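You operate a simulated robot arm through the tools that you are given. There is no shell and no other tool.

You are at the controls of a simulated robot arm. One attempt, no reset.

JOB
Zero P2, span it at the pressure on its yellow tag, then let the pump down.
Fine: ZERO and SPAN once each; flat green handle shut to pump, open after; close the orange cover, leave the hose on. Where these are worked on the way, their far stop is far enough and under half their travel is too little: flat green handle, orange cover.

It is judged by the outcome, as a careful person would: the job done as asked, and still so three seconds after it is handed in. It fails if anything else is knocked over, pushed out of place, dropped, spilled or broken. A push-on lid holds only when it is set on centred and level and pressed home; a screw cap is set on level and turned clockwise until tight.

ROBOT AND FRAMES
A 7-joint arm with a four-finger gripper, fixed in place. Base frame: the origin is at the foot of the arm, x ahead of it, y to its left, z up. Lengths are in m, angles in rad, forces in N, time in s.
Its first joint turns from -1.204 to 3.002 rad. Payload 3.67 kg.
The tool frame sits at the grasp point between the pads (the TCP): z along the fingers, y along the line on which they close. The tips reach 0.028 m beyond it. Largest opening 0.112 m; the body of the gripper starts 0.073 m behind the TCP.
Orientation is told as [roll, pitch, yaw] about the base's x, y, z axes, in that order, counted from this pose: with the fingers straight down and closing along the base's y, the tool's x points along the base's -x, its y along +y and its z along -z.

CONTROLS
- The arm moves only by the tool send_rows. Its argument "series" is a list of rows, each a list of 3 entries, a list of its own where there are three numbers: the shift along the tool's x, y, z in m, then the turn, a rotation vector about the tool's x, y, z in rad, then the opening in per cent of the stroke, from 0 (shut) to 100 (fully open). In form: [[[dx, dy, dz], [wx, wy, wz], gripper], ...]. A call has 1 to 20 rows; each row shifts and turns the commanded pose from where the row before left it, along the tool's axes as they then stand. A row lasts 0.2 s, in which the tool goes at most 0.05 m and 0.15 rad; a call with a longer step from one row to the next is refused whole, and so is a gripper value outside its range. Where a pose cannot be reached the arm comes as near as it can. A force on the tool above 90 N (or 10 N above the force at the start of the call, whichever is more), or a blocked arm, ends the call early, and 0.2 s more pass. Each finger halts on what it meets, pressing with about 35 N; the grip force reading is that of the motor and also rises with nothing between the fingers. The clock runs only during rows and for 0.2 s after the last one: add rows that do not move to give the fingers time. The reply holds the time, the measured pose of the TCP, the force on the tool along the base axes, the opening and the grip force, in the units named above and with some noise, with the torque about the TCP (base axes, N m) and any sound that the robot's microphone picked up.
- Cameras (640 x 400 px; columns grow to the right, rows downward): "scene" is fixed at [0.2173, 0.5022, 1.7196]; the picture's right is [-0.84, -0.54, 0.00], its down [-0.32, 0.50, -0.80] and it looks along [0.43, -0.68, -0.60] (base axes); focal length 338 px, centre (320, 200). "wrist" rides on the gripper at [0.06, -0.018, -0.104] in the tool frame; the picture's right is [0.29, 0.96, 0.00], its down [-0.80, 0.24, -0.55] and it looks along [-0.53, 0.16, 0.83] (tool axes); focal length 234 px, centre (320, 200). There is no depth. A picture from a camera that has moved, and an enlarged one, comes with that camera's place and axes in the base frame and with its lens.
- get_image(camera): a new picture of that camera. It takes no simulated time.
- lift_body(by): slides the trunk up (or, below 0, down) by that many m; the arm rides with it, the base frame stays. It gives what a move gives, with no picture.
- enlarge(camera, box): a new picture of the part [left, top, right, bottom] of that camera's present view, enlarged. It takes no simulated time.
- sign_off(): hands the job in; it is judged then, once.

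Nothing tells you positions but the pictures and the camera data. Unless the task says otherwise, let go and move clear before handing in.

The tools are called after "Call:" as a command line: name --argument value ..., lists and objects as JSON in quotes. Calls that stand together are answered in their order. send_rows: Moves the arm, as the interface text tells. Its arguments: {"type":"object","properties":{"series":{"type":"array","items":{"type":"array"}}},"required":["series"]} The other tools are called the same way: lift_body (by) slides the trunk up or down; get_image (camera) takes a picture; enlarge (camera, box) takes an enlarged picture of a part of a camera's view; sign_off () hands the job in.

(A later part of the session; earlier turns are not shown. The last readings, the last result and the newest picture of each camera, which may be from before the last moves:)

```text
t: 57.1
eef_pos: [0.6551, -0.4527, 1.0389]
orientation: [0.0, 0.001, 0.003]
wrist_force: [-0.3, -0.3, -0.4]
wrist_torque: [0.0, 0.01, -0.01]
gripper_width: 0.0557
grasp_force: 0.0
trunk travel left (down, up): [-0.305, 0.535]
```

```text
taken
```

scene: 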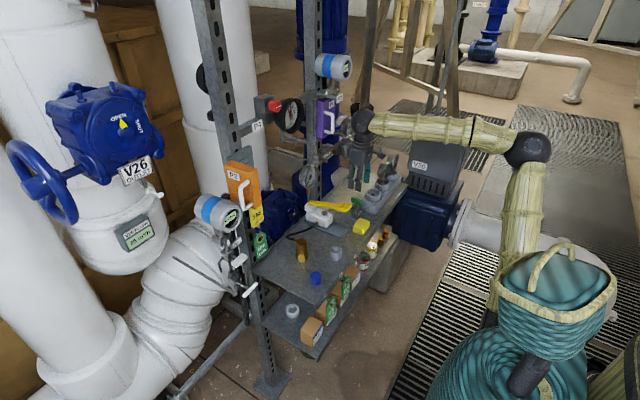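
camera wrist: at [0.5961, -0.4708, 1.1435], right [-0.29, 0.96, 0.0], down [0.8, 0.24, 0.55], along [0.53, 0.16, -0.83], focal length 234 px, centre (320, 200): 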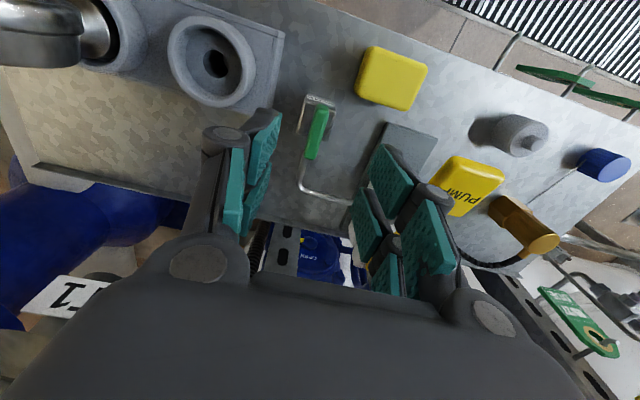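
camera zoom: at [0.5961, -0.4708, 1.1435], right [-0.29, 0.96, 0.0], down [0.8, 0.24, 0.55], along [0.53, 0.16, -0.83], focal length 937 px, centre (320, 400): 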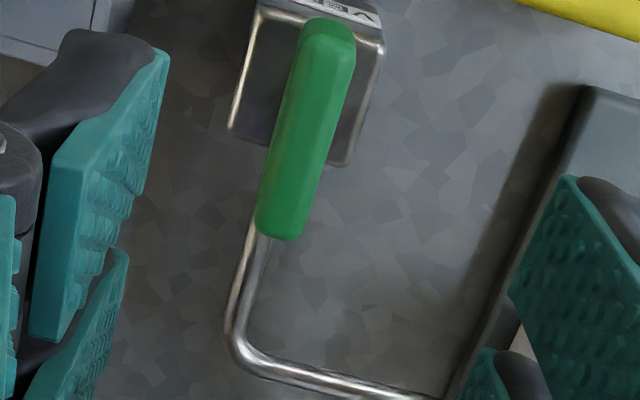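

The handle runs along x from about 0.635 to 0.681 at y ≈ -0.456. Narrow the opening a little, descend around it and grip.

Call:
send_rows --series '[[[-0.002, -0.003, 0.02], [0, 0, 0], 38], [[0, 0, 0.03], [0, 0, 0], 38], [[0, 0, 0.03], [0, 0, 0], 38], [[0, 0, 0.016], [0, 0, 0], 38], [[0, 0, 0], [0, 0, 0], 38]]'

Call:
get_image --camera "wrist"

Call:
enlarge --camera "scene" --box '[310, 160, 390, 230]'

```text
t: 58.3
eef_pos: [0.6575, -0.4562, 0.9424]
orientation: [-0.003, 0.0, 0.001]
wrist_force: [0.4, 0.3, 0.2]
wrist_torque: [0.01, 0.01, 0.03]
gripper_width: 0.0422
grasp_force: 0.0
trunk travel left (down, up): [-0.305, 0.535]
```

```text
taken
camera wrist: at [0.5976, -0.4743, 1.0468], right [-0.29, 0.96, 0.0], down [0.8, 0.24, 0.55], along [0.53, 0.16, -0.83], focal length 234 px, centre (320, 200)
```

wrist: 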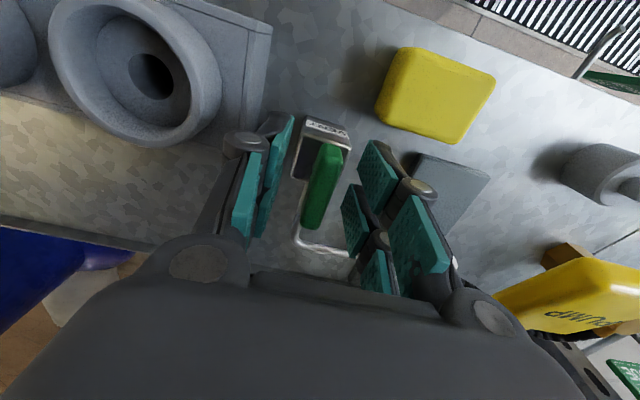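

```text
5.71 times, centred on (350, 195) of scene
camera zoom: at [0.2173, 0.5022, 1.7196], right [-0.84, -0.54, 0.0], down [-0.32, 0.5, -0.8], along [0.43, -0.68, -0.6], focal length 1934 px, centre (149, 229)
```

zoom: 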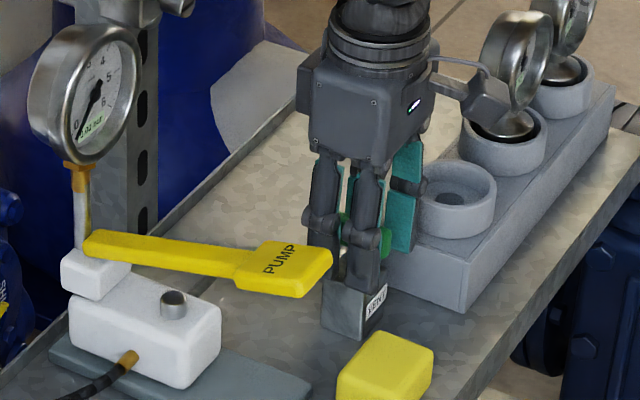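

The fingers straddle the green handle. Close on it.

Call:
send_rows --series '[[[0, 0, 0], [0, 0, 0], 20], [[0, 0, 0], [0, 0, 0], 5], [[0, 0, 0], [0, 0, 0], 0], [[0, 0, 0], [0, 0, 0], 0]]'

Call:
send_rows --series '[[[0, 0, 0], [0, 0, 0.1], 0], [[0, 0, 0], [0, 0, 0.1], 0]]'

Call:
get_image --camera "wrist"

```text
t: 59.3
eef_pos: [0.6575, -0.4542, 0.9425]
orientation: [-0.001, 0.003, 0.0]
wrist_force: [-2.7, 5.1, -4.9]
wrist_torque: [0.11, -0.29, 0.02]
gripper_width: 0.0113
grasp_force: 44.6
trunk travel left (down, up): [-0.305, 0.535]
```

```text
t: 59.9
eef_pos: [0.6564, -0.4546, 0.9429]
orientation: [0.003, 0.002, -0.201]
wrist_force: [-5.3, 12.7, -7.5]
wrist_torque: [0.14, 0.85, 0.03]
gripper_width: 0.0117
grasp_force: 44.6
trunk travel left (down, up): [-0.305, 0.535]
```

```text
taken
camera wrist: at [0.5954, -0.4609, 1.0471], right [-0.09, 1.0, 0.0], down [0.83, 0.08, 0.55], along [0.55, 0.05, -0.83], focal length 234 px, centre (320, 200)
```

wrist: 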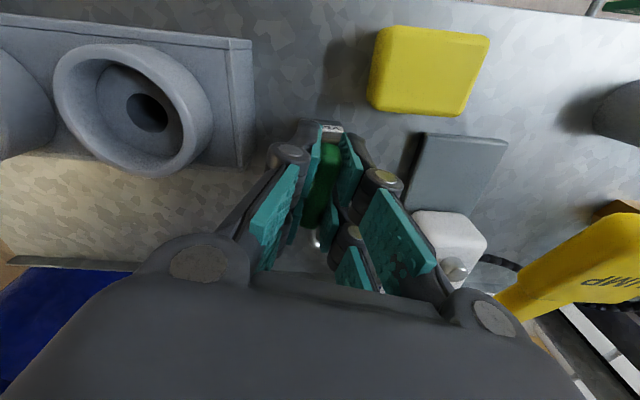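

Torque is low. Continue turning clockwise in small steps and watch.

Call:
send_rows --series '[[[0, 0, 0], [0, 0, 0.1], 0], [[0, 0, 0], [0, 0, 0.1], 0], [[0, 0, 0], [0, 0, 0.1], 0], [[0, 0, 0], [0, 0, 0.1], 0]]'

Call:
enlarge --camera "scene" --box '[310, 160, 390, 230]'

Call:
get_image --camera "wrist"

```text
t: 60.9
eef_pos: [0.6572, -0.4535, 0.9421]
orientation: [0.0, 0.0, -0.599]
wrist_force: [-8.8, 19.8, -10.6]
wrist_torque: [0.59, 0.78, 0.01]
gripper_width: 0.0117
grasp_force: 45.3
trunk travel left (down, up): [-0.305, 0.535]
```

```text
5.71 times, centred on (350, 195) of scene
camera zoom: at [0.2173, 0.5022, 1.7196], right [-0.84, -0.54, 0.0], down [-0.32, 0.5, -0.8], along [0.43, -0.68, -0.6], focal length 1934 px, centre (149, 229)
```

zoom: 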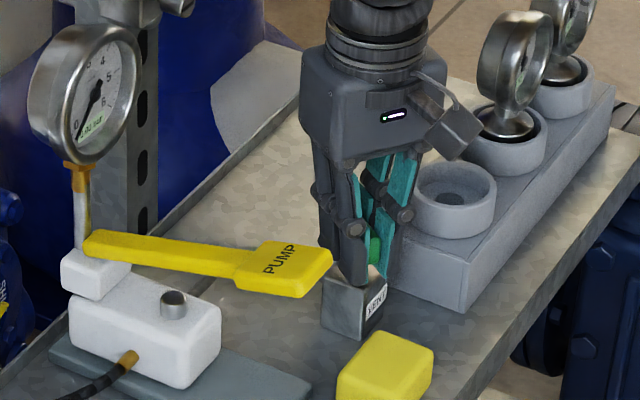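

```text
taken
camera wrist: at [0.5984, -0.4352, 1.0472], right [0.3, 0.95, 0.0], down [0.79, -0.25, 0.55], along [0.53, -0.17, -0.83], focal length 234 px, centre (320, 200)
```

wrist: 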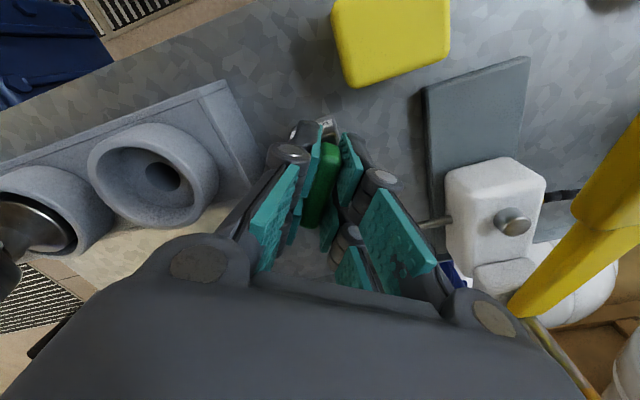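

The handle turns with the gripper. I'll ease the sideways offset and continue the turn toward 90°.

Call:
send_rows --series '[[[0.0025, 0.0019, 0], [0, 0, 0.08], 0], [[0, 0, 0], [0, 0, 0.1], 0], [[0, 0, 0], [0, 0, 0.1], 0], [[0, 0, 0], [0, 0, 0.1], 0], [[0, 0, 0], [0, 0, 0.1], 0]]'

Call:
get_image --camera "wrist"

```text
t: 62.1
eef_pos: [0.6583, -0.4536, 0.9422]
orientation: [-0.001, 0.0, -1.083]
wrist_force: [16.4, -6.6, -0.3]
wrist_torque: [-0.84, -0.5, 0.03]
gripper_width: 0.0113
grasp_force: 44.8
trunk travel left (down, up): [-0.305, 0.535]
```

```text
taken
camera wrist: at [0.6146, -0.4089, 1.0472], right [0.71, 0.7, 0.0], down [0.59, -0.59, 0.55], along [0.39, -0.39, -0.83], focal length 234 px, centre (320, 200)
```

wrist: 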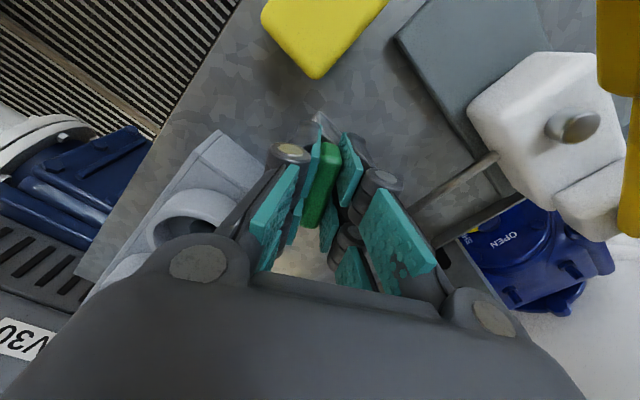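

Call:
send_rows --series '[[[0, 0.002, 0], [0, 0, 0.1], 0], [[0, 0, 0], [0, 0, 0.1], 0], [[0, 0, 0], [0, 0, 0.1], 0], [[0, 0, 0], [0, 0, 0.1], 0], [[0, 0, 0], [0, 0, 0.08], 0]]'

Call:
get_image --camera "wrist"

Call:
enlarge --camera "scene" --box '[310, 160, 390, 230]'

```text
t: 63.3
eef_pos: [0.6585, -0.4524, 0.9423]
orientation: [0.0, -0.001, -1.56]
wrist_force: [19.9, -15.2, 8.0]
wrist_torque: [-0.13, -0.28, 0.04]
gripper_width: 0.0116
grasp_force: 45.2
trunk travel left (down, up): [-0.305, 0.535]
```

```text
taken
camera wrist: at [0.6414, -0.3933, 1.0473], right [0.95, 0.3, 0.0], down [0.25, -0.8, 0.55], along [0.16, -0.53, -0.83], focal length 234 px, centre (320, 200)
```

wrist: 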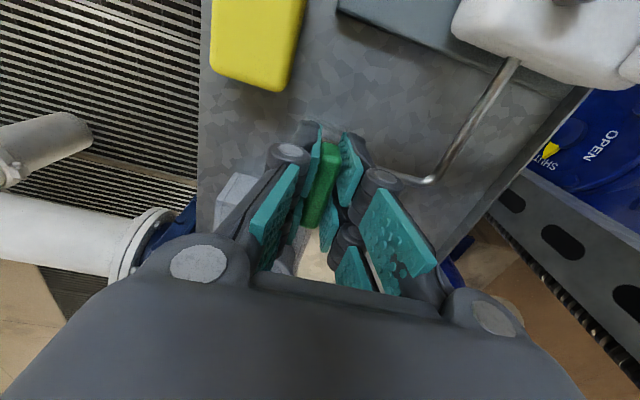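

```text
5.71 times, centred on (350, 195) of scene
camera zoom: at [0.2173, 0.5022, 1.7196], right [-0.84, -0.54, 0.0], down [-0.32, 0.5, -0.8], along [0.43, -0.68, -0.6], focal length 1934 px, centre (149, 229)
```

zoom: 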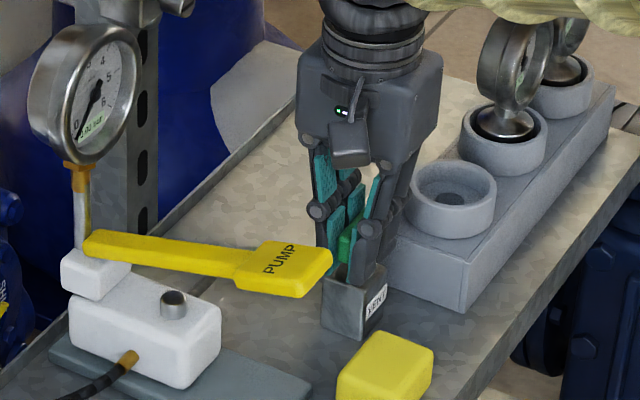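

Turned about 90°. A small extra turn to confirm it is on its stop.

Call:
send_rows --series '[[[0, 0, 0], [0, 0, 0.06], 0], [[0, 0, 0], [0, 0, 0.06], 0]]'

Call:
enlarge --camera "wrist" --box '[240, 100, 400, 200]'

```text
t: 63.9
eef_pos: [0.6598, -0.4513, 0.9425]
orientation: [0.002, -0.001, -1.678]
wrist_force: [23.5, -17.3, 12.7]
wrist_torque: [-1.54, -0.45, 2.19]
gripper_width: 0.0144
grasp_force: 45.2
trunk travel left (down, up): [-0.305, 0.535]
```

```text
4.00 times, centred on (320, 150) of wrist
camera zoom: at [0.6487, -0.3909, 1.0473], right [0.98, 0.18, 0.0], down [0.15, -0.82, 0.55], along [0.1, -0.55, -0.83], focal length 937 px, centre (320, 400)
```

zoom: 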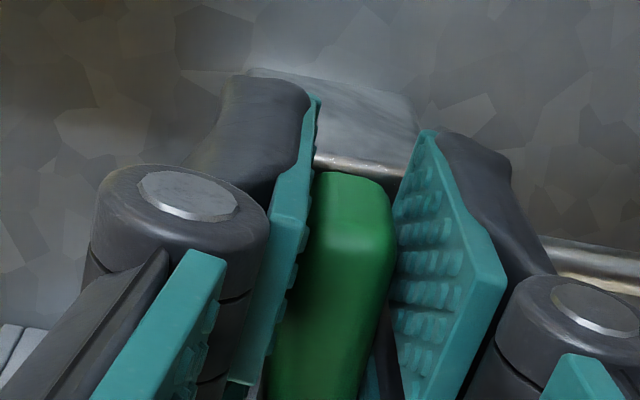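

The stop is reached (torque jumped), so the vent is shut. Relax, open, and rise clear.

Call:
send_rows --series '[[[0, 0, 0], [0, 0, -0.1], 0], [[0, 0, 0], [0, 0, 0], 20], [[0, 0, 0], [0, 0, 0], 38], [[0, 0, 0], [0, 0, 0], 38], [[0, 0, -0.03], [0, 0, 0], 38], [[0, 0, -0.04], [0, 0, 0], 38], [[0, 0, -0.04], [0, 0, 0], 38], [[0, 0, -0.04], [0, 0, 0], 38], [[0, 0, 0], [0, 0, 0], 38]]'

Call:
get_image --camera "wrist"

Call:
enlarge --camera "scene" --box '[310, 160, 390, 230]'

```text
t: 65.9
eef_pos: [0.6591, -0.4523, 1.0934]
orientation: [-0.003, 0.0, -1.58]
wrist_force: [-0.9, -0.2, -0.3]
wrist_torque: [0.0, -0.01, 0.01]
gripper_width: 0.0429
grasp_force: 0.0
trunk travel left (down, up): [-0.305, 0.535]
```

```text
taken
camera wrist: at [0.6419, -0.3925, 1.198], right [0.96, 0.28, 0.0], down [0.23, -0.8, 0.55], along [0.15, -0.53, -0.83], focal length 234 px, centre (320, 200)
```

wrist: 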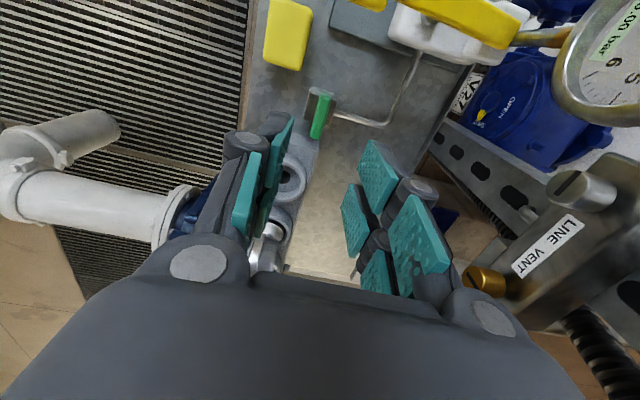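

```text
5.71 times, centred on (350, 195) of scene
camera zoom: at [0.2173, 0.5022, 1.7196], right [-0.84, -0.54, 0.0], down [-0.32, 0.5, -0.8], along [0.43, -0.68, -0.6], focal length 1934 px, centre (149, 229)
```

zoom: 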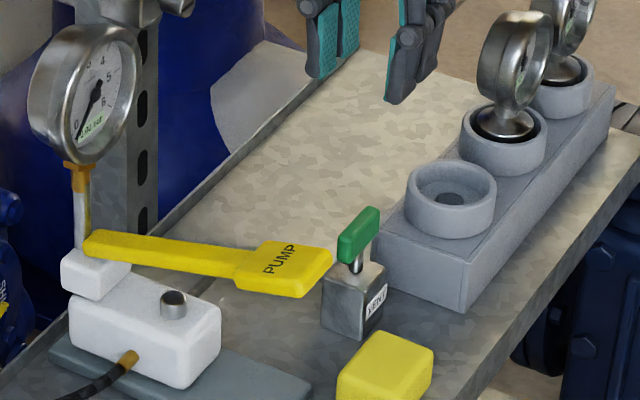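

The handle now lies crosswise — shut. Next, the pump lever: its PUMP paddle is near [0.65, -0.338, 0.99] with the pivot near [0.80, -0.35, 0.94]. Move over it, square the wrist, and look.

Call:
send_rows --series '[[[0.038, 0, 0], [0, 0, 0], 50], [[0.038, 0, 0], [0, 0, 0], 50], [[0.038, 0, 0], [0, 0, 0], 50], [[0, 0, 0], [0, 0, -0.144], 50], [[0, 0, 0], [0, 0, -0.144], 50], [[0, 0, 0], [0, 0, -0.144], 50], [[0, 0, 0], [0, 0, -0.144], 50], [[0, 0, 0], [0, 0, -0.144], 50], [[0, 0, 0], [0, 0, -0.144], 50], [[0, 0, 0], [0, 0, -0.144], 50], [[0, 0, 0], [0, 0, -0.144], 50], [[0, 0, 0], [0, 0, -0.144], 50], [[0, 0, 0], [0, 0, -0.144], 50], [[0, 0, 0], [0, 0, -0.14], 50], [[0, 0, 0], [0, 0, 0], 50]]'

Call:
get_image --camera "wrist"

Call:
enlarge --camera "wrist" --box '[240, 120, 400, 220]'

Call:
enlarge --camera "scene" --box '[290, 150, 370, 220]'

```text
t: 69.1
eef_pos: [0.6612, -0.3386, 1.0932]
orientation: [-0.001, 0.001, 0.002]
wrist_force: [-0.1, 0.0, 0.4]
wrist_torque: [0.0, 0.02, -0.01]
gripper_width: 0.0561
grasp_force: 0.1
trunk travel left (down, up): [-0.305, 0.535]
```

```text
taken
camera wrist: at [0.6001, -0.3558, 1.1976], right [-0.29, 0.96, 0.0], down [0.8, 0.24, 0.55], along [0.53, 0.16, -0.83], focal length 234 px, centre (320, 200)
```

wrist: 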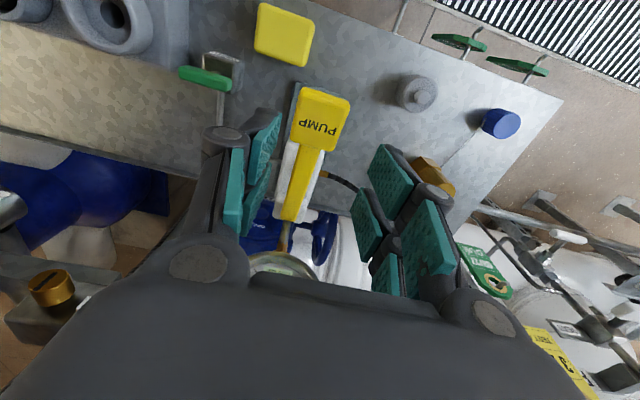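

```text
4.00 times, centred on (320, 170) of wrist
camera zoom: at [0.6001, -0.3558, 1.1976], right [-0.29, 0.96, 0.0], down [0.8, 0.24, 0.55], along [0.53, 0.16, -0.83], focal length 937 px, centre (320, 320)
```

zoom: 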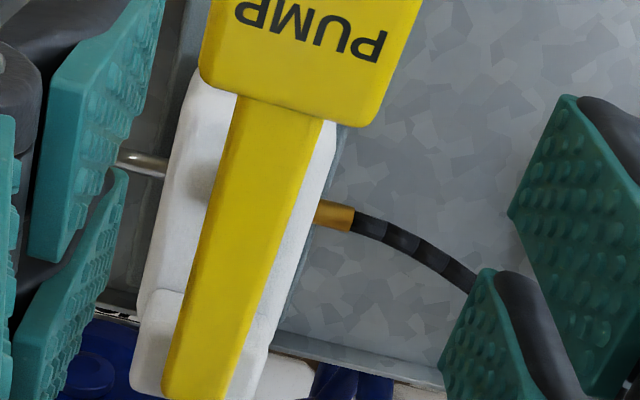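

```text
5.71 times, centred on (330, 185) of scene
camera zoom: at [0.2173, 0.5022, 1.7196], right [-0.84, -0.54, 0.0], down [-0.32, 0.5, -0.8], along [0.43, -0.68, -0.6], focal length 1934 px, centre (263, 286)
```

zoom: 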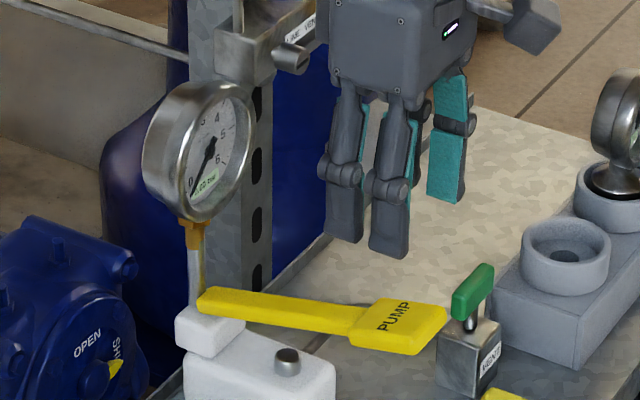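

The paddle spans x 0.629–0.68 at y ≈ -0.341, about 42 mm wide. I'll descend around it and grip its sides.

Call:
send_rows --series '[[[0.003, -0.0025, 0.02], [0, 0, 0], 65], [[0, 0, 0.03], [0, 0, 0], 65], [[0, 0, 0.03], [0, 0, 0], 65], [[0, 0, 0.015], [0, 0, 0], 65], [[0, 0, 0], [0, 0, 0], 65]]'

Call:
get_image --camera "wrist"

Call:
enlarge --camera "scene" --box '[290, 150, 370, 220]'

```text
t: 70.3
eef_pos: [0.6578, -0.3399, 0.9976]
orientation: [-0.001, 0.001, 0.0]
wrist_force: [0.0, -0.6, 0.3]
wrist_torque: [0.0, 0.0, -0.01]
gripper_width: 0.073
grasp_force: 0.0
trunk travel left (down, up): [-0.305, 0.535]
```

```text
taken
camera wrist: at [0.5973, -0.3584, 1.102], right [-0.29, 0.96, 0.0], down [0.8, 0.24, 0.55], along [0.53, 0.16, -0.83], focal length 234 px, centre (320, 200)
```

wrist: 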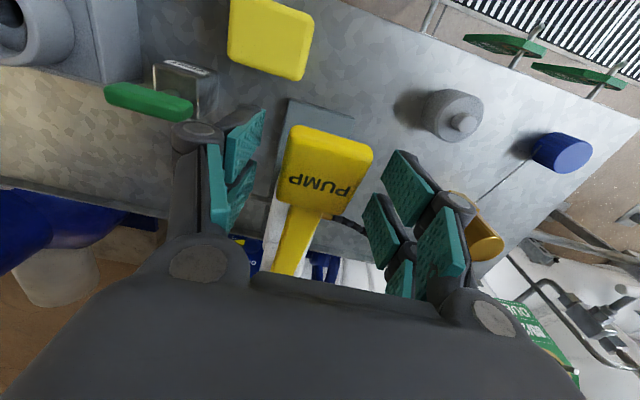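

```text
5.71 times, centred on (330, 185) of scene
camera zoom: at [0.2173, 0.5022, 1.7196], right [-0.84, -0.54, 0.0], down [-0.32, 0.5, -0.8], along [0.43, -0.68, -0.6], focal length 1934 px, centre (263, 286)
```

zoom: 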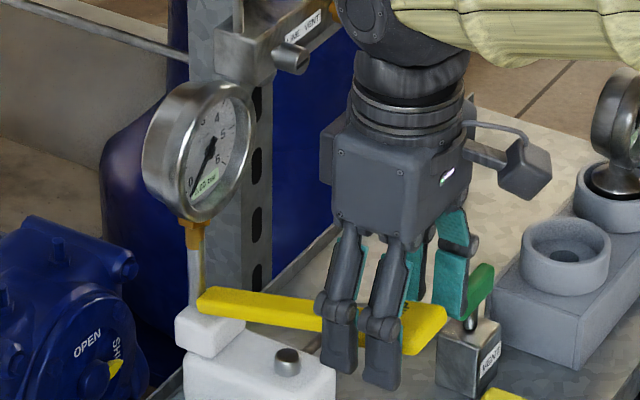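

Straddling the paddle; close gently on it.

Call:
send_rows --series '[[[0, 0, 0], [0, 0, 0], 45], [[0, 0, 0], [0, 0, 0], 38], [[0, 0, 0], [0, 0, 0], 34], [[0, 0, 0], [0, 0, 0], 34]]'

Call:
get_image --camera "wrist"

```text
t: 71.3
eef_pos: [0.6571, -0.3402, 0.9966]
orientation: [0.0, -0.001, 0.0]
wrist_force: [-0.1, 0.0, -0.3]
wrist_torque: [-0.06, 0.07, -0.07]
gripper_width: 0.0433
grasp_force: 44.7
trunk travel left (down, up): [-0.305, 0.535]
```

```text
taken
camera wrist: at [0.5973, -0.3585, 1.1023], right [-0.29, 0.96, 0.0], down [0.8, 0.24, 0.55], along [0.53, 0.16, -0.83], focal length 234 px, centre (320, 200)
```

wrist: 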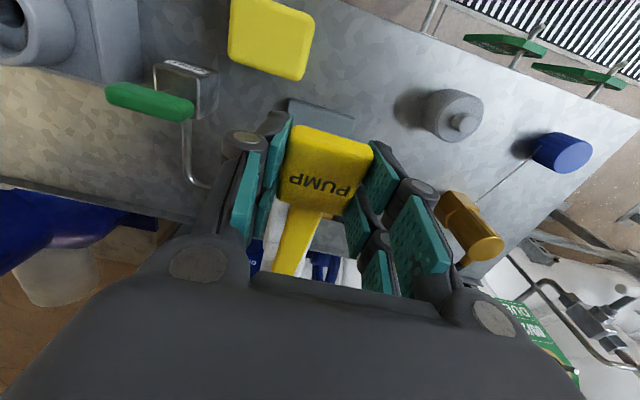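

Good centred grip with no side load. Now a small down-stroke to feel the lever and see the gauge response.

Call:
send_rows --series '[[[0.0025, 0, 0.008], [0, 0, 0], 34], [[0.0025, 0, 0.008], [0, 0, 0], 34]]'

Call:
enlarge --camera "scene" --box '[290, 150, 350, 190]'

Call:
enlarge --camera "scene" --box '[180, 190, 240, 230]'

```text
t: 71.9
eef_pos: [0.6533, -0.3394, 0.9816]
orientation: [-0.001, 0.0, 0.001]
wrist_force: [21.5, -5.3, 10.9]
wrist_torque: [-0.1, -1.61, -0.15]
gripper_width: 0.0437
grasp_force: 45.4
trunk travel left (down, up): [-0.305, 0.535]
```

```text
10.00 times, centred on (320, 170) of scene
camera zoom: at [0.2173, 0.5022, 1.7196], right [-0.84, -0.54, 0.0], down [-0.32, 0.5, -0.8], along [0.43, -0.68, -0.6], focal length 3384 px, centre (320, 500)
```

zoom: 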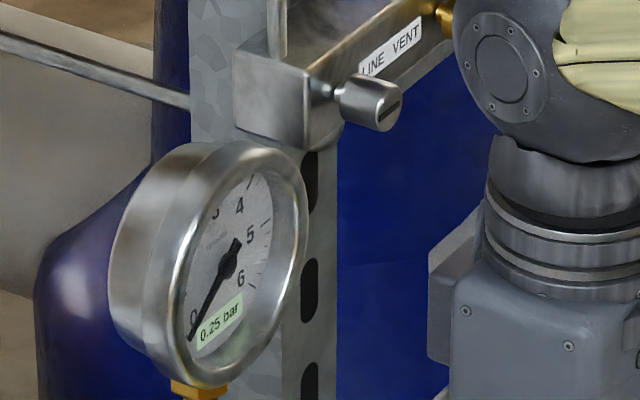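

```text
10.00 times, centred on (210, 210) of scene
camera zoom: at [0.2173, 0.5022, 1.7196], right [-0.84, -0.54, 0.0], down [-0.32, 0.5, -0.8], along [0.43, -0.68, -0.6], focal length 3384 px, centre (1420, 100)
```

zoom: 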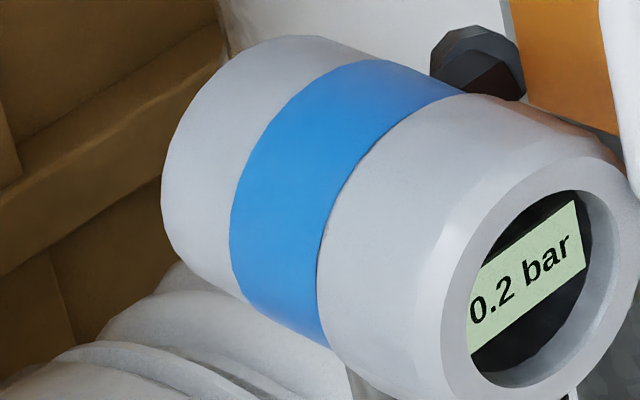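

Pressure rises with the down-stroke (gauge 0.25, P2 0.2 bar). Continue down with a straighter path.

Call:
send_rows --series '[[[0, 0, 0.008], [0, 0, 0], 34], [[0.0005, 0, 0.008], [0, 0, 0], 34], [[0.0005, 0, 0.008], [0, 0, 0], 34]]'

Call:
enlarge --camera "scene" --box '[290, 150, 350, 190]'

Call:
enlarge --camera "scene" --box '[300, 170, 380, 230]'

```text
t: 72.7
eef_pos: [0.6498, -0.3404, 0.9615]
orientation: [-0.002, -0.002, 0.001]
wrist_force: [18.3, -5.5, 37.1]
wrist_torque: [-0.16, -0.24, 0.04]
gripper_width: 0.0436
grasp_force: 45.4
trunk travel left (down, up): [-0.305, 0.535]
```

```text
10.00 times, centred on (320, 170) of scene
camera zoom: at [0.2173, 0.5022, 1.7196], right [-0.84, -0.54, 0.0], down [-0.32, 0.5, -0.8], along [0.43, -0.68, -0.6], focal length 3384 px, centre (320, 500)
```

zoom: 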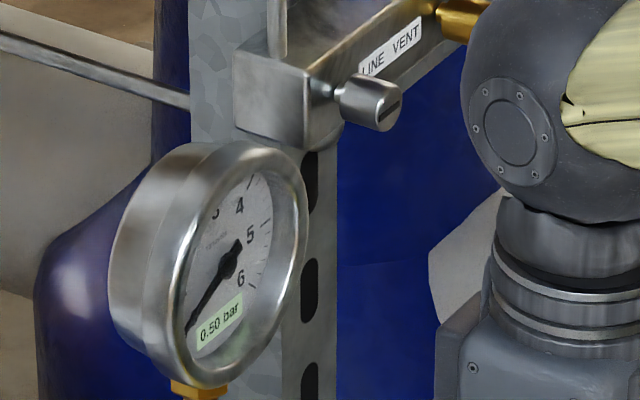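

```text
6.67 times, centred on (340, 200) of scene
camera zoom: at [0.2173, 0.5022, 1.7196], right [-0.84, -0.54, 0.0], down [-0.32, 0.5, -0.8], along [0.43, -0.68, -0.6], focal length 2256 px, centre (187, 200)
```

zoom: 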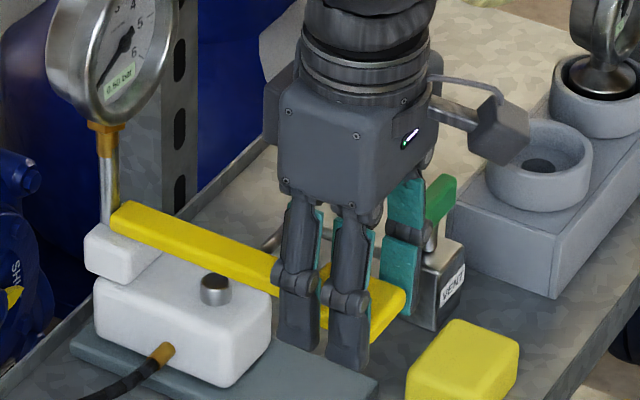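

Bottom of the stroke reached at 0.50 bar (force jumped). Now raise the lever back to its starting height and see that pressure holds.

Call:
send_rows --series '[[[-0.0005, 0, -0.008], [0, 0, 0], 34], [[-0.0005, 0, -0.008], [0, 0, 0], 34], [[-0.001, 0, -0.008], [0, 0, 0], 34], [[-0.0015, 0, -0.008], [0, 0, 0], 34], [[-0.0025, 0, -0.008], [0, 0, 0], 34]]'

Call:
enlarge --camera "scene" --box '[290, 150, 350, 190]'

Call:
enlarge --camera "scene" --box '[300, 170, 380, 230]'

```text
t: 73.9
eef_pos: [0.657, -0.34, 0.9989]
orientation: [-0.001, -0.001, -0.001]
wrist_force: [0.5, -0.1, -9.5]
wrist_torque: [0.15, -0.35, 0.15]
gripper_width: 0.0437
grasp_force: 32.3
trunk travel left (down, up): [-0.305, 0.535]
```

```text
10.00 times, centred on (320, 170) of scene
camera zoom: at [0.2173, 0.5022, 1.7196], right [-0.84, -0.54, 0.0], down [-0.32, 0.5, -0.8], along [0.43, -0.68, -0.6], focal length 3384 px, centre (320, 500)
```

zoom: 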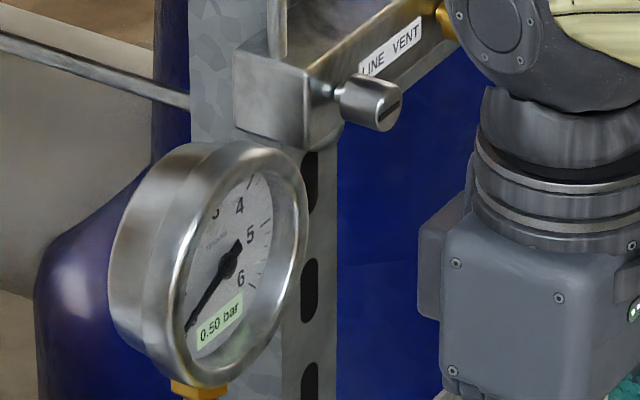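

```text
6.67 times, centred on (340, 200) of scene
camera zoom: at [0.2173, 0.5022, 1.7196], right [-0.84, -0.54, 0.0], down [-0.32, 0.5, -0.8], along [0.43, -0.68, -0.6], focal length 2256 px, centre (187, 200)
```

zoom: 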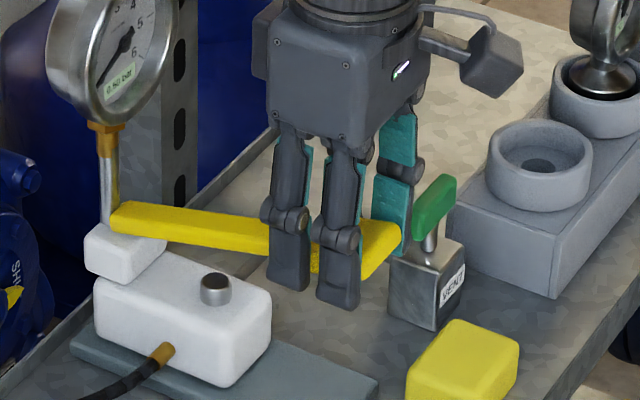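

Pressure holds at 0.50 bar. One more full stroke, down and up, then check again.

Call:
send_rows --series '[[[0.0025, 0, 0.008], [0, 0, 0], 34], [[0.0015, 0, 0.008], [0, 0, 0], 34], [[0.001, 0, 0.008], [0, 0, 0], 34], [[0.0005, 0, 0.008], [0, 0, 0], 34], [[0.0005, 0, 0.008], [0, 0, 0], 34], [[0, 0, 0], [0, 0, 0], 34]]'

Call:
enlarge --camera "scene" --box '[290, 150, 350, 190]'

```text
t: 75.3
eef_pos: [0.6502, -0.3401, 0.9605]
orientation: [0.0, -0.003, 0.0]
wrist_force: [16.4, -9.8, 37.7]
wrist_torque: [-0.25, -0.3, 0.06]
gripper_width: 0.0436
grasp_force: 44.4
trunk travel left (down, up): [-0.305, 0.535]
```

```text
10.00 times, centred on (320, 170) of scene
camera zoom: at [0.2173, 0.5022, 1.7196], right [-0.84, -0.54, 0.0], down [-0.32, 0.5, -0.8], along [0.43, -0.68, -0.6], focal length 3384 px, centre (320, 500)
```

zoom: 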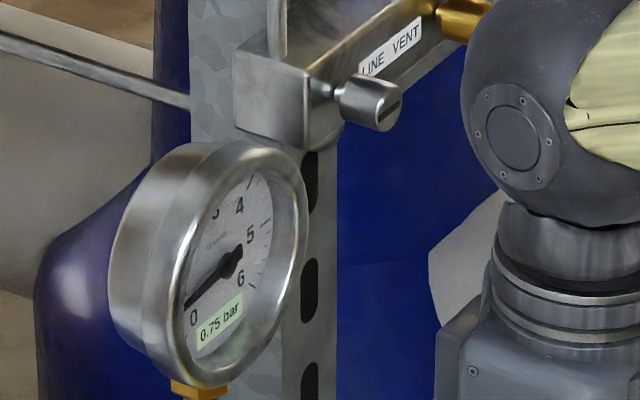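

Now 0.75 bar. Raise the lever again and read.

Call:
send_rows --series '[[[-0.0005, 0, -0.008], [0, 0, 0], 34], [[-0.0005, 0, -0.008], [0, 0, 0], 34], [[-0.001, 0, -0.008], [0, 0, 0], 34], [[-0.0015, 0, -0.008], [0, 0, 0], 34], [[-0.0025, 0, -0.008], [0, 0, 0], 34], [[0, 0, 0], [0, 0, 0], 34]]'

Call:
enlarge --camera "scene" --box '[290, 150, 350, 190]'

Call:
enlarge --camera "scene" --box '[300, 170, 380, 230]'

```text
t: 76.7
eef_pos: [0.656, -0.3405, 0.9959]
orientation: [0.001, 0.005, -0.001]
wrist_force: [-29.3, 10.6, -41.2]
wrist_torque: [0.07, 1.25, 0.03]
gripper_width: 0.0433
grasp_force: 45.8
trunk travel left (down, up): [-0.305, 0.535]
```

```text
10.00 times, centred on (320, 170) of scene
camera zoom: at [0.2173, 0.5022, 1.7196], right [-0.84, -0.54, 0.0], down [-0.32, 0.5, -0.8], along [0.43, -0.68, -0.6], focal length 3384 px, centre (320, 500)
```

zoom: 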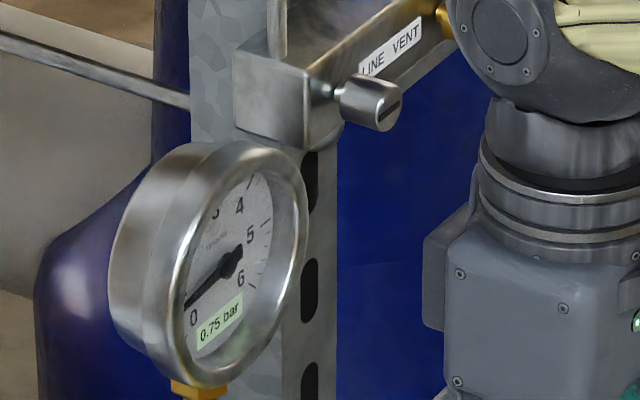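

```text
6.67 times, centred on (340, 200) of scene
camera zoom: at [0.2173, 0.5022, 1.7196], right [-0.84, -0.54, 0.0], down [-0.32, 0.5, -0.8], along [0.43, -0.68, -0.6], focal length 2256 px, centre (187, 200)
```

zoom: 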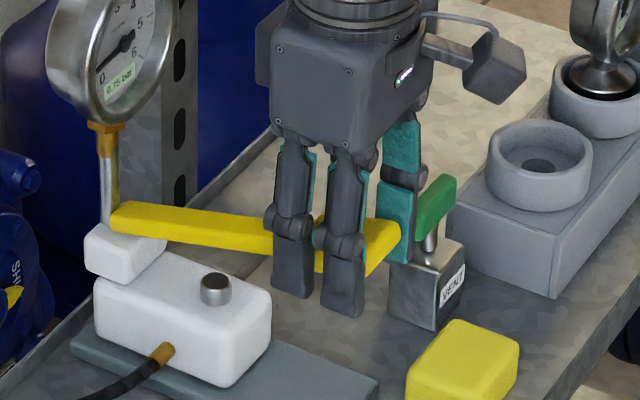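

Lever is at its top again, 0.75 bar held. Another stroke, reading afterwards.

Call:
send_rows --series '[[[0.0025, 0, 0.008], [0, 0, 0], 34], [[0.0015, 0, 0.008], [0, 0, 0], 34], [[0.001, 0, 0.008], [0, 0, 0], 34]]'

Call:
enlarge --camera "scene" --box '[290, 150, 350, 190]'

```text
t: 77.5
eef_pos: [0.6525, -0.3406, 0.9768]
orientation: [-0.001, -0.006, 0.001]
wrist_force: [6.0, -1.4, 14.3]
wrist_torque: [-0.09, -1.55, -0.04]
gripper_width: 0.0432
grasp_force: 45.1
trunk travel left (down, up): [-0.305, 0.535]
```

```text
10.00 times, centred on (320, 170) of scene
camera zoom: at [0.2173, 0.5022, 1.7196], right [-0.84, -0.54, 0.0], down [-0.32, 0.5, -0.8], along [0.43, -0.68, -0.6], focal length 3384 px, centre (320, 500)
```

zoom: 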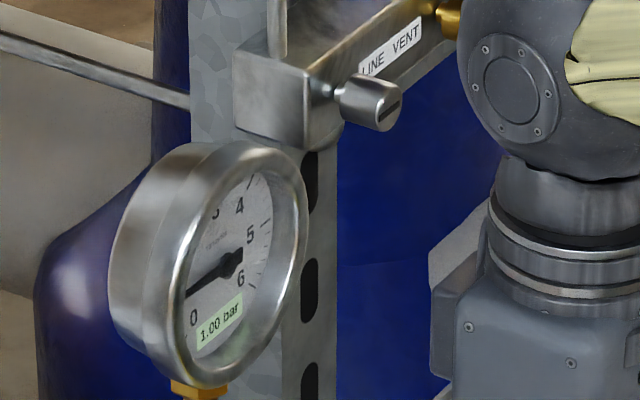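

1.00 bar at mid-stroke. Finish the down-stroke and read.

Call:
send_rows --series '[[[0.0005, 0, 0.008], [0, 0, 0], 34], [[0.0005, 0, 0.006], [0, 0, 0], 34], [[0, 0, 0], [0, 0, 0], 34]]'

Call:
enlarge --camera "scene" --box '[290, 150, 350, 190]'

```text
t: 78.3
eef_pos: [0.6521, -0.3402, 0.9611]
orientation: [0.0, -0.001, 0.0]
wrist_force: [16.1, -6.3, 14.9]
wrist_torque: [-0.27, -1.52, -0.28]
gripper_width: 0.0432
grasp_force: 45.6
trunk travel left (down, up): [-0.305, 0.535]
```

```text
10.00 times, centred on (320, 170) of scene
camera zoom: at [0.2173, 0.5022, 1.7196], right [-0.84, -0.54, 0.0], down [-0.32, 0.5, -0.8], along [0.43, -0.68, -0.6], focal length 3384 px, centre (320, 500)
```

zoom: 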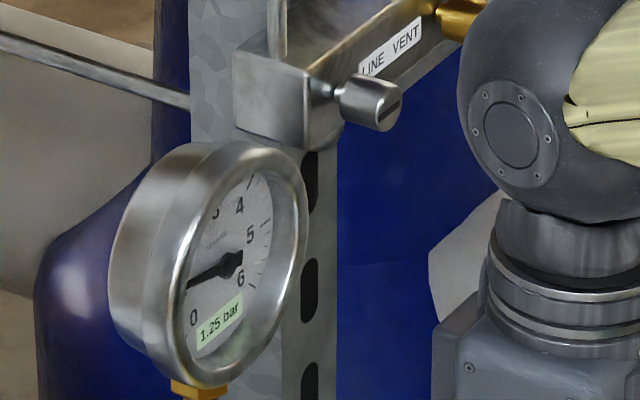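

1.25 bar. Each half-stroke adds 0.25. Up-stroke, then down again in halves.

Call:
send_rows --series '[[[-0.0005, 0, -0.008], [0, 0, 0], 34], [[-0.0005, 0, -0.008], [0, 0, 0], 34], [[-0.001, 0, -0.008], [0, 0, 0], 34], [[-0.0015, 0, -0.008], [0, 0, 0], 34], [[-0.0025, 0, -0.006], [0, 0, 0], 34], [[0, 0, 0], [0, 0, 0], 34]]'

Call:
enlarge --camera "scene" --box '[290, 150, 350, 190]'

Call:
send_rows --series '[[[0.0025, 0, 0.008], [0, 0, 0], 34], [[0.0015, 0, 0.008], [0, 0, 0], 34], [[0.001, 0, 0.008], [0, 0, 0], 34], [[0.0005, 0, 0.008], [0, 0, 0], 34], [[0.0005, 0, 0.006], [0, 0, 0], 34], [[0, 0, 0], [0, 0, 0], 34]]'

Call:
enlarge --camera "scene" --box '[290, 150, 350, 190]'

```text
t: 79.7
eef_pos: [0.6553, -0.3396, 0.9931]
orientation: [0.002, 0.008, 0.0]
wrist_force: [-25.0, 8.2, -43.9]
wrist_torque: [-0.03, 1.04, 0.22]
gripper_width: 0.0434
grasp_force: 44.5
trunk travel left (down, up): [-0.305, 0.535]
```

```text
10.00 times, centred on (320, 170) of scene
camera zoom: at [0.2173, 0.5022, 1.7196], right [-0.84, -0.54, 0.0], down [-0.32, 0.5, -0.8], along [0.43, -0.68, -0.6], focal length 3384 px, centre (320, 500)
```

zoom: 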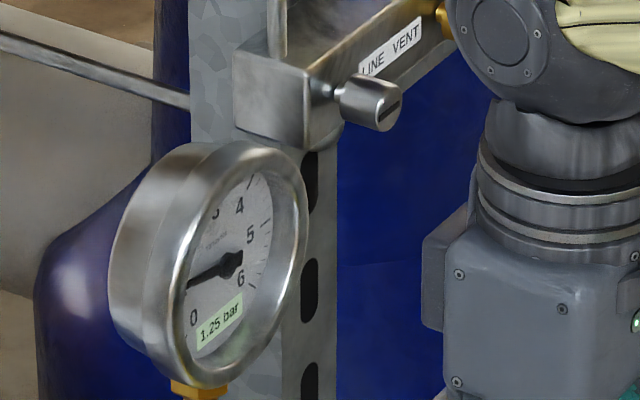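

```text
t: 81.1
eef_pos: [0.6513, -0.3404, 0.9588]
orientation: [-0.001, -0.002, 0.0]
wrist_force: [17.2, -8.2, 15.4]
wrist_torque: [-0.2, -1.56, -0.04]
gripper_width: 0.043
grasp_force: 44.7
trunk travel left (down, up): [-0.305, 0.535]
```

```text
10.00 times, centred on (320, 170) of scene
camera zoom: at [0.2173, 0.5022, 1.7196], right [-0.84, -0.54, 0.0], down [-0.32, 0.5, -0.8], along [0.43, -0.68, -0.6], focal length 3384 px, centre (320, 500)
```

zoom: 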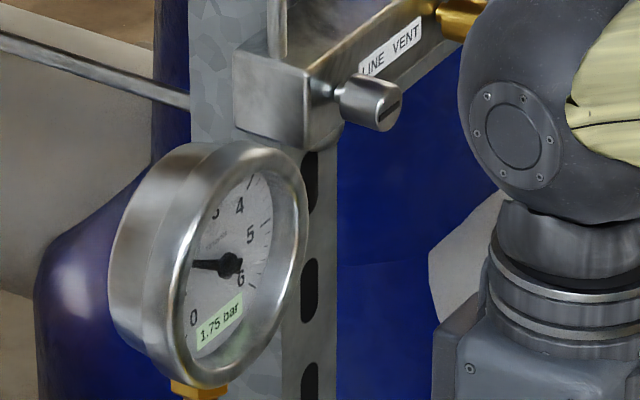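

1.75 bar. Another full stroke.

Call:
send_rows --series '[[[-0.0005, 0, -0.008], [0, 0, 0], 34], [[-0.0005, 0, -0.008], [0, 0, 0], 34], [[-0.001, 0, -0.008], [0, 0, 0], 34], [[-0.0015, 0, -0.008], [0, 0, 0], 34], [[-0.002, 0, -0.004], [0, 0, 0], 34], [[0, 0, 0], [0, 0, 0], 34]]'

Call:
send_rows --series '[[[0.002, 0, 0.008], [0, 0, 0], 34], [[0.0015, 0, 0.008], [0, 0, 0], 34], [[0.001, 0, 0.008], [0, 0, 0], 34], [[0.0005, 0, 0.008], [0, 0, 0], 34], [[0.0005, 0, 0.004], [0, 0, 0], 34], [[0, 0, 0], [0, 0, 0], 34]]'

Call:
enlarge --camera "scene" --box '[290, 150, 350, 190]'

```text
t: 82.5
eef_pos: [0.6546, -0.3396, 0.9931]
orientation: [0.001, 0.006, 0.001]
wrist_force: [-29.9, 7.7, -40.8]
wrist_torque: [0.06, 1.47, -0.08]
gripper_width: 0.0435
grasp_force: 45.0
trunk travel left (down, up): [-0.305, 0.535]
```

```text
t: 83.9
eef_pos: [0.6512, -0.3407, 0.961]
orientation: [-0.001, -0.002, -0.002]
wrist_force: [15.9, -5.7, 15.1]
wrist_torque: [-0.27, -1.51, -0.42]
gripper_width: 0.0429
grasp_force: 44.9
trunk travel left (down, up): [-0.305, 0.535]
```

```text
10.00 times, centred on (320, 170) of scene
camera zoom: at [0.2173, 0.5022, 1.7196], right [-0.84, -0.54, 0.0], down [-0.32, 0.5, -0.8], along [0.43, -0.68, -0.6], focal length 3384 px, centre (320, 500)
```

zoom: 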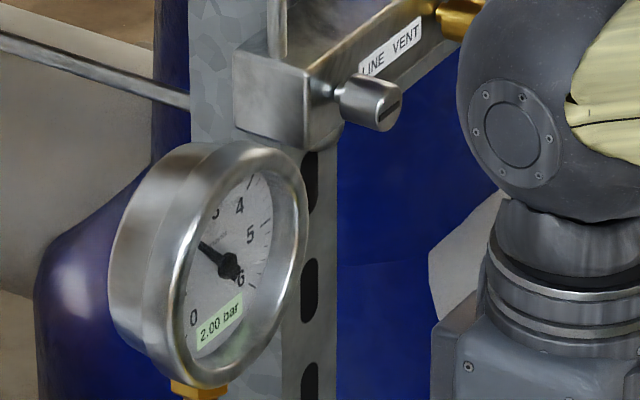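

2.00 bar. Another stroke.

Call:
send_rows --series '[[[-0.0005, 0, -0.008], [0, 0, 0], 34], [[-0.0005, 0, -0.008], [0, 0, 0], 34], [[-0.001, 0, -0.008], [0, 0, 0], 34], [[-0.0015, 0, -0.008], [0, 0, 0], 34], [[-0.002, 0, -0.004], [0, 0, 0], 34], [[0, 0, 0], [0, 0, 0], 34]]'

Call:
send_rows --series '[[[0.002, 0, 0.008], [0, 0, 0], 34], [[0.0015, 0, 0.008], [0, 0, 0], 34], [[0.001, 0, 0.008], [0, 0, 0], 34], [[0.0005, 0, 0.008], [0, 0, 0], 34], [[0.0005, 0, 0.005], [0, 0, 0], 34], [[0, 0, 0], [0, 0, 0], 34]]'

Call:
enlarge --camera "scene" --box '[290, 150, 350, 190]'

Call:
enlarge --camera "scene" --box '[180, 190, 240, 230]'

```text
t: 85.3
eef_pos: [0.6553, -0.3409, 0.9939]
orientation: [0.002, 0.006, 0.0]
wrist_force: [-26.3, 13.2, -43.1]
wrist_torque: [0.01, 1.01, 0.33]
gripper_width: 0.0434
grasp_force: 45.1
trunk travel left (down, up): [-0.305, 0.535]
```

```text
t: 86.7
eef_pos: [0.6518, -0.3404, 0.9589]
orientation: [0.001, -0.003, 0.001]
wrist_force: [19.1, -6.4, 15.6]
wrist_torque: [-0.18, -1.5, -0.05]
gripper_width: 0.0432
grasp_force: 45.1
trunk travel left (down, up): [-0.305, 0.535]
```

```text
10.00 times, centred on (320, 170) of scene
camera zoom: at [0.2173, 0.5022, 1.7196], right [-0.84, -0.54, 0.0], down [-0.32, 0.5, -0.8], along [0.43, -0.68, -0.6], focal length 3384 px, centre (320, 500)
```

zoom: 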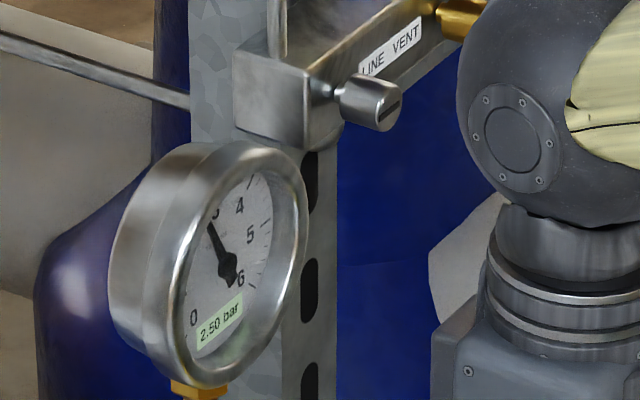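

```text
10.00 times, centred on (210, 210) of scene
camera zoom: at [0.2173, 0.5022, 1.7196], right [-0.84, -0.54, 0.0], down [-0.32, 0.5, -0.8], along [0.43, -0.68, -0.6], focal length 3384 px, centre (1420, 100)
```

zoom: 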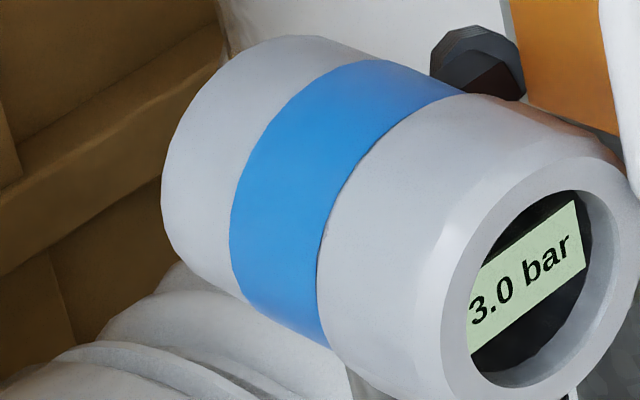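

The reference gauge reads 2.50 while un-spanned P2 shows 3.0 — the gauge is what counts. Up-stroke, then a half down-stroke and check.

Call:
send_rows --series '[[[-0.0005, 0, -0.008], [0, 0, 0], 34], [[-0.0005, 0, -0.008], [0, 0, 0], 34], [[-0.001, 0, -0.008], [0, 0, 0], 34], [[-0.0015, 0, -0.008], [0, 0, 0], 34], [[-0.002, 0, -0.005], [0, 0, 0], 34], [[0, 0, 0], [0, 0, 0], 34]]'

Call:
send_rows --series '[[[0.002, 0, 0.008], [0, 0, 0], 34], [[0.0015, 0, 0.008], [0, 0, 0], 34], [[0.001, 0, 0.004], [0, 0, 0], 34], [[0, 0, 0], [0, 0, 0], 34]]'

Call:
enlarge --camera "scene" --box '[290, 150, 350, 190]'

Call:
enlarge --camera "scene" --box '[180, 190, 240, 230]'

```text
t: 88.1
eef_pos: [0.6564, -0.3405, 0.9932]
orientation: [0.002, 0.006, -0.001]
wrist_force: [-25.6, 8.1, -43.7]
wrist_torque: [0.02, 1.07, 0.09]
gripper_width: 0.0435
grasp_force: 44.8
trunk travel left (down, up): [-0.305, 0.535]
```

```text
t: 89.1
eef_pos: [0.6517, -0.3412, 0.9771]
orientation: [0.001, -0.004, 0.001]
wrist_force: [12.4, -4.1, 13.7]
wrist_torque: [-0.09, -1.59, -0.11]
gripper_width: 0.043
grasp_force: 45.2
trunk travel left (down, up): [-0.305, 0.535]
```

```text
10.00 times, centred on (320, 170) of scene
camera zoom: at [0.2173, 0.5022, 1.7196], right [-0.84, -0.54, 0.0], down [-0.32, 0.5, -0.8], along [0.43, -0.68, -0.6], focal length 3384 px, centre (320, 500)
```

zoom: 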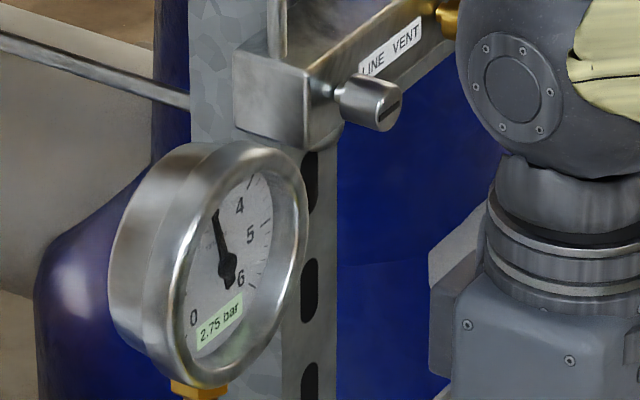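

```text
10.00 times, centred on (210, 210) of scene
camera zoom: at [0.2173, 0.5022, 1.7196], right [-0.84, -0.54, 0.0], down [-0.32, 0.5, -0.8], along [0.43, -0.68, -0.6], focal length 3384 px, centre (1420, 100)
```

zoom: 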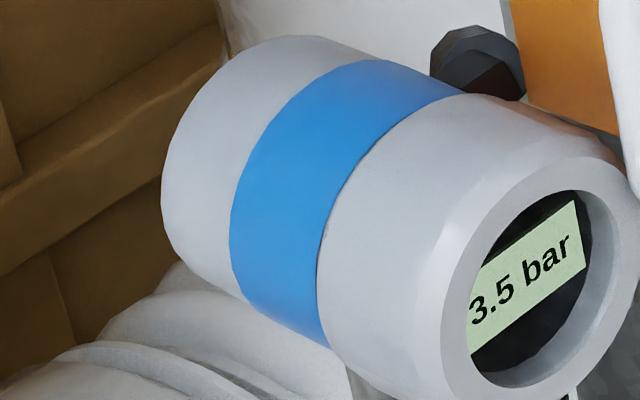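

Gauge 2.75, P2 3.5. Let me hold still a moment and re-read closely, since the displays may step or lag.

Call:
send_rows --series '[[[0, 0, 0], [0, 0, 0], 34], [[0, 0, 0], [0, 0, 0], 34], [[0, 0, 0], [0, 0, 0], 34]]'

Call:
enlarge --camera "scene" --box '[300, 160, 324, 190]'

Call:
enlarge --camera "scene" --box '[215, 200, 245, 220]'

```text
t: 89.9
eef_pos: [0.6531, -0.3403, 0.9761]
orientation: [0.0, 0.0, 0.0]
wrist_force: [19.2, -6.3, 11.7]
wrist_torque: [-0.13, -1.64, -0.12]
gripper_width: 0.0429
grasp_force: 45.1
trunk travel left (down, up): [-0.305, 0.535]
```

```text
13.33 times, centred on (312, 175) of scene
camera zoom: at [0.2173, 0.5022, 1.7196], right [-0.84, -0.54, 0.0], down [-0.32, 0.5, -0.8], along [0.43, -0.68, -0.6], focal length 4512 px, centre (427, 533)
```

zoom: 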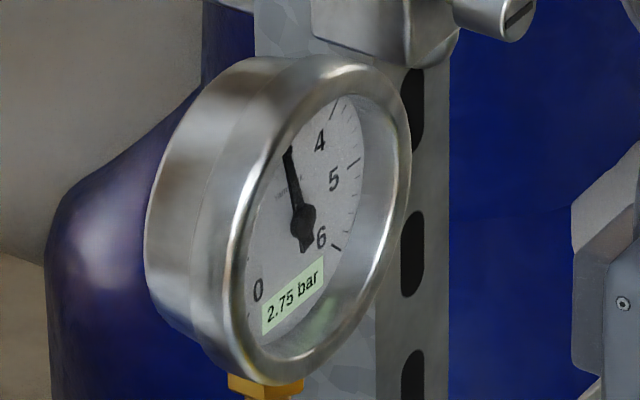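

```text
16.00 times, centred on (230, 210) of scene
camera zoom: at [0.2173, 0.5022, 1.7196], right [-0.84, -0.54, 0.0], down [-0.32, 0.5, -0.8], along [0.43, -0.68, -0.6], focal length 5415 px, centre (1760, 40)
```

zoom: 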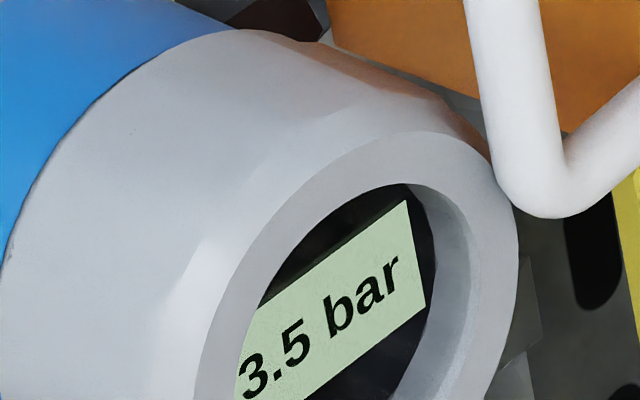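

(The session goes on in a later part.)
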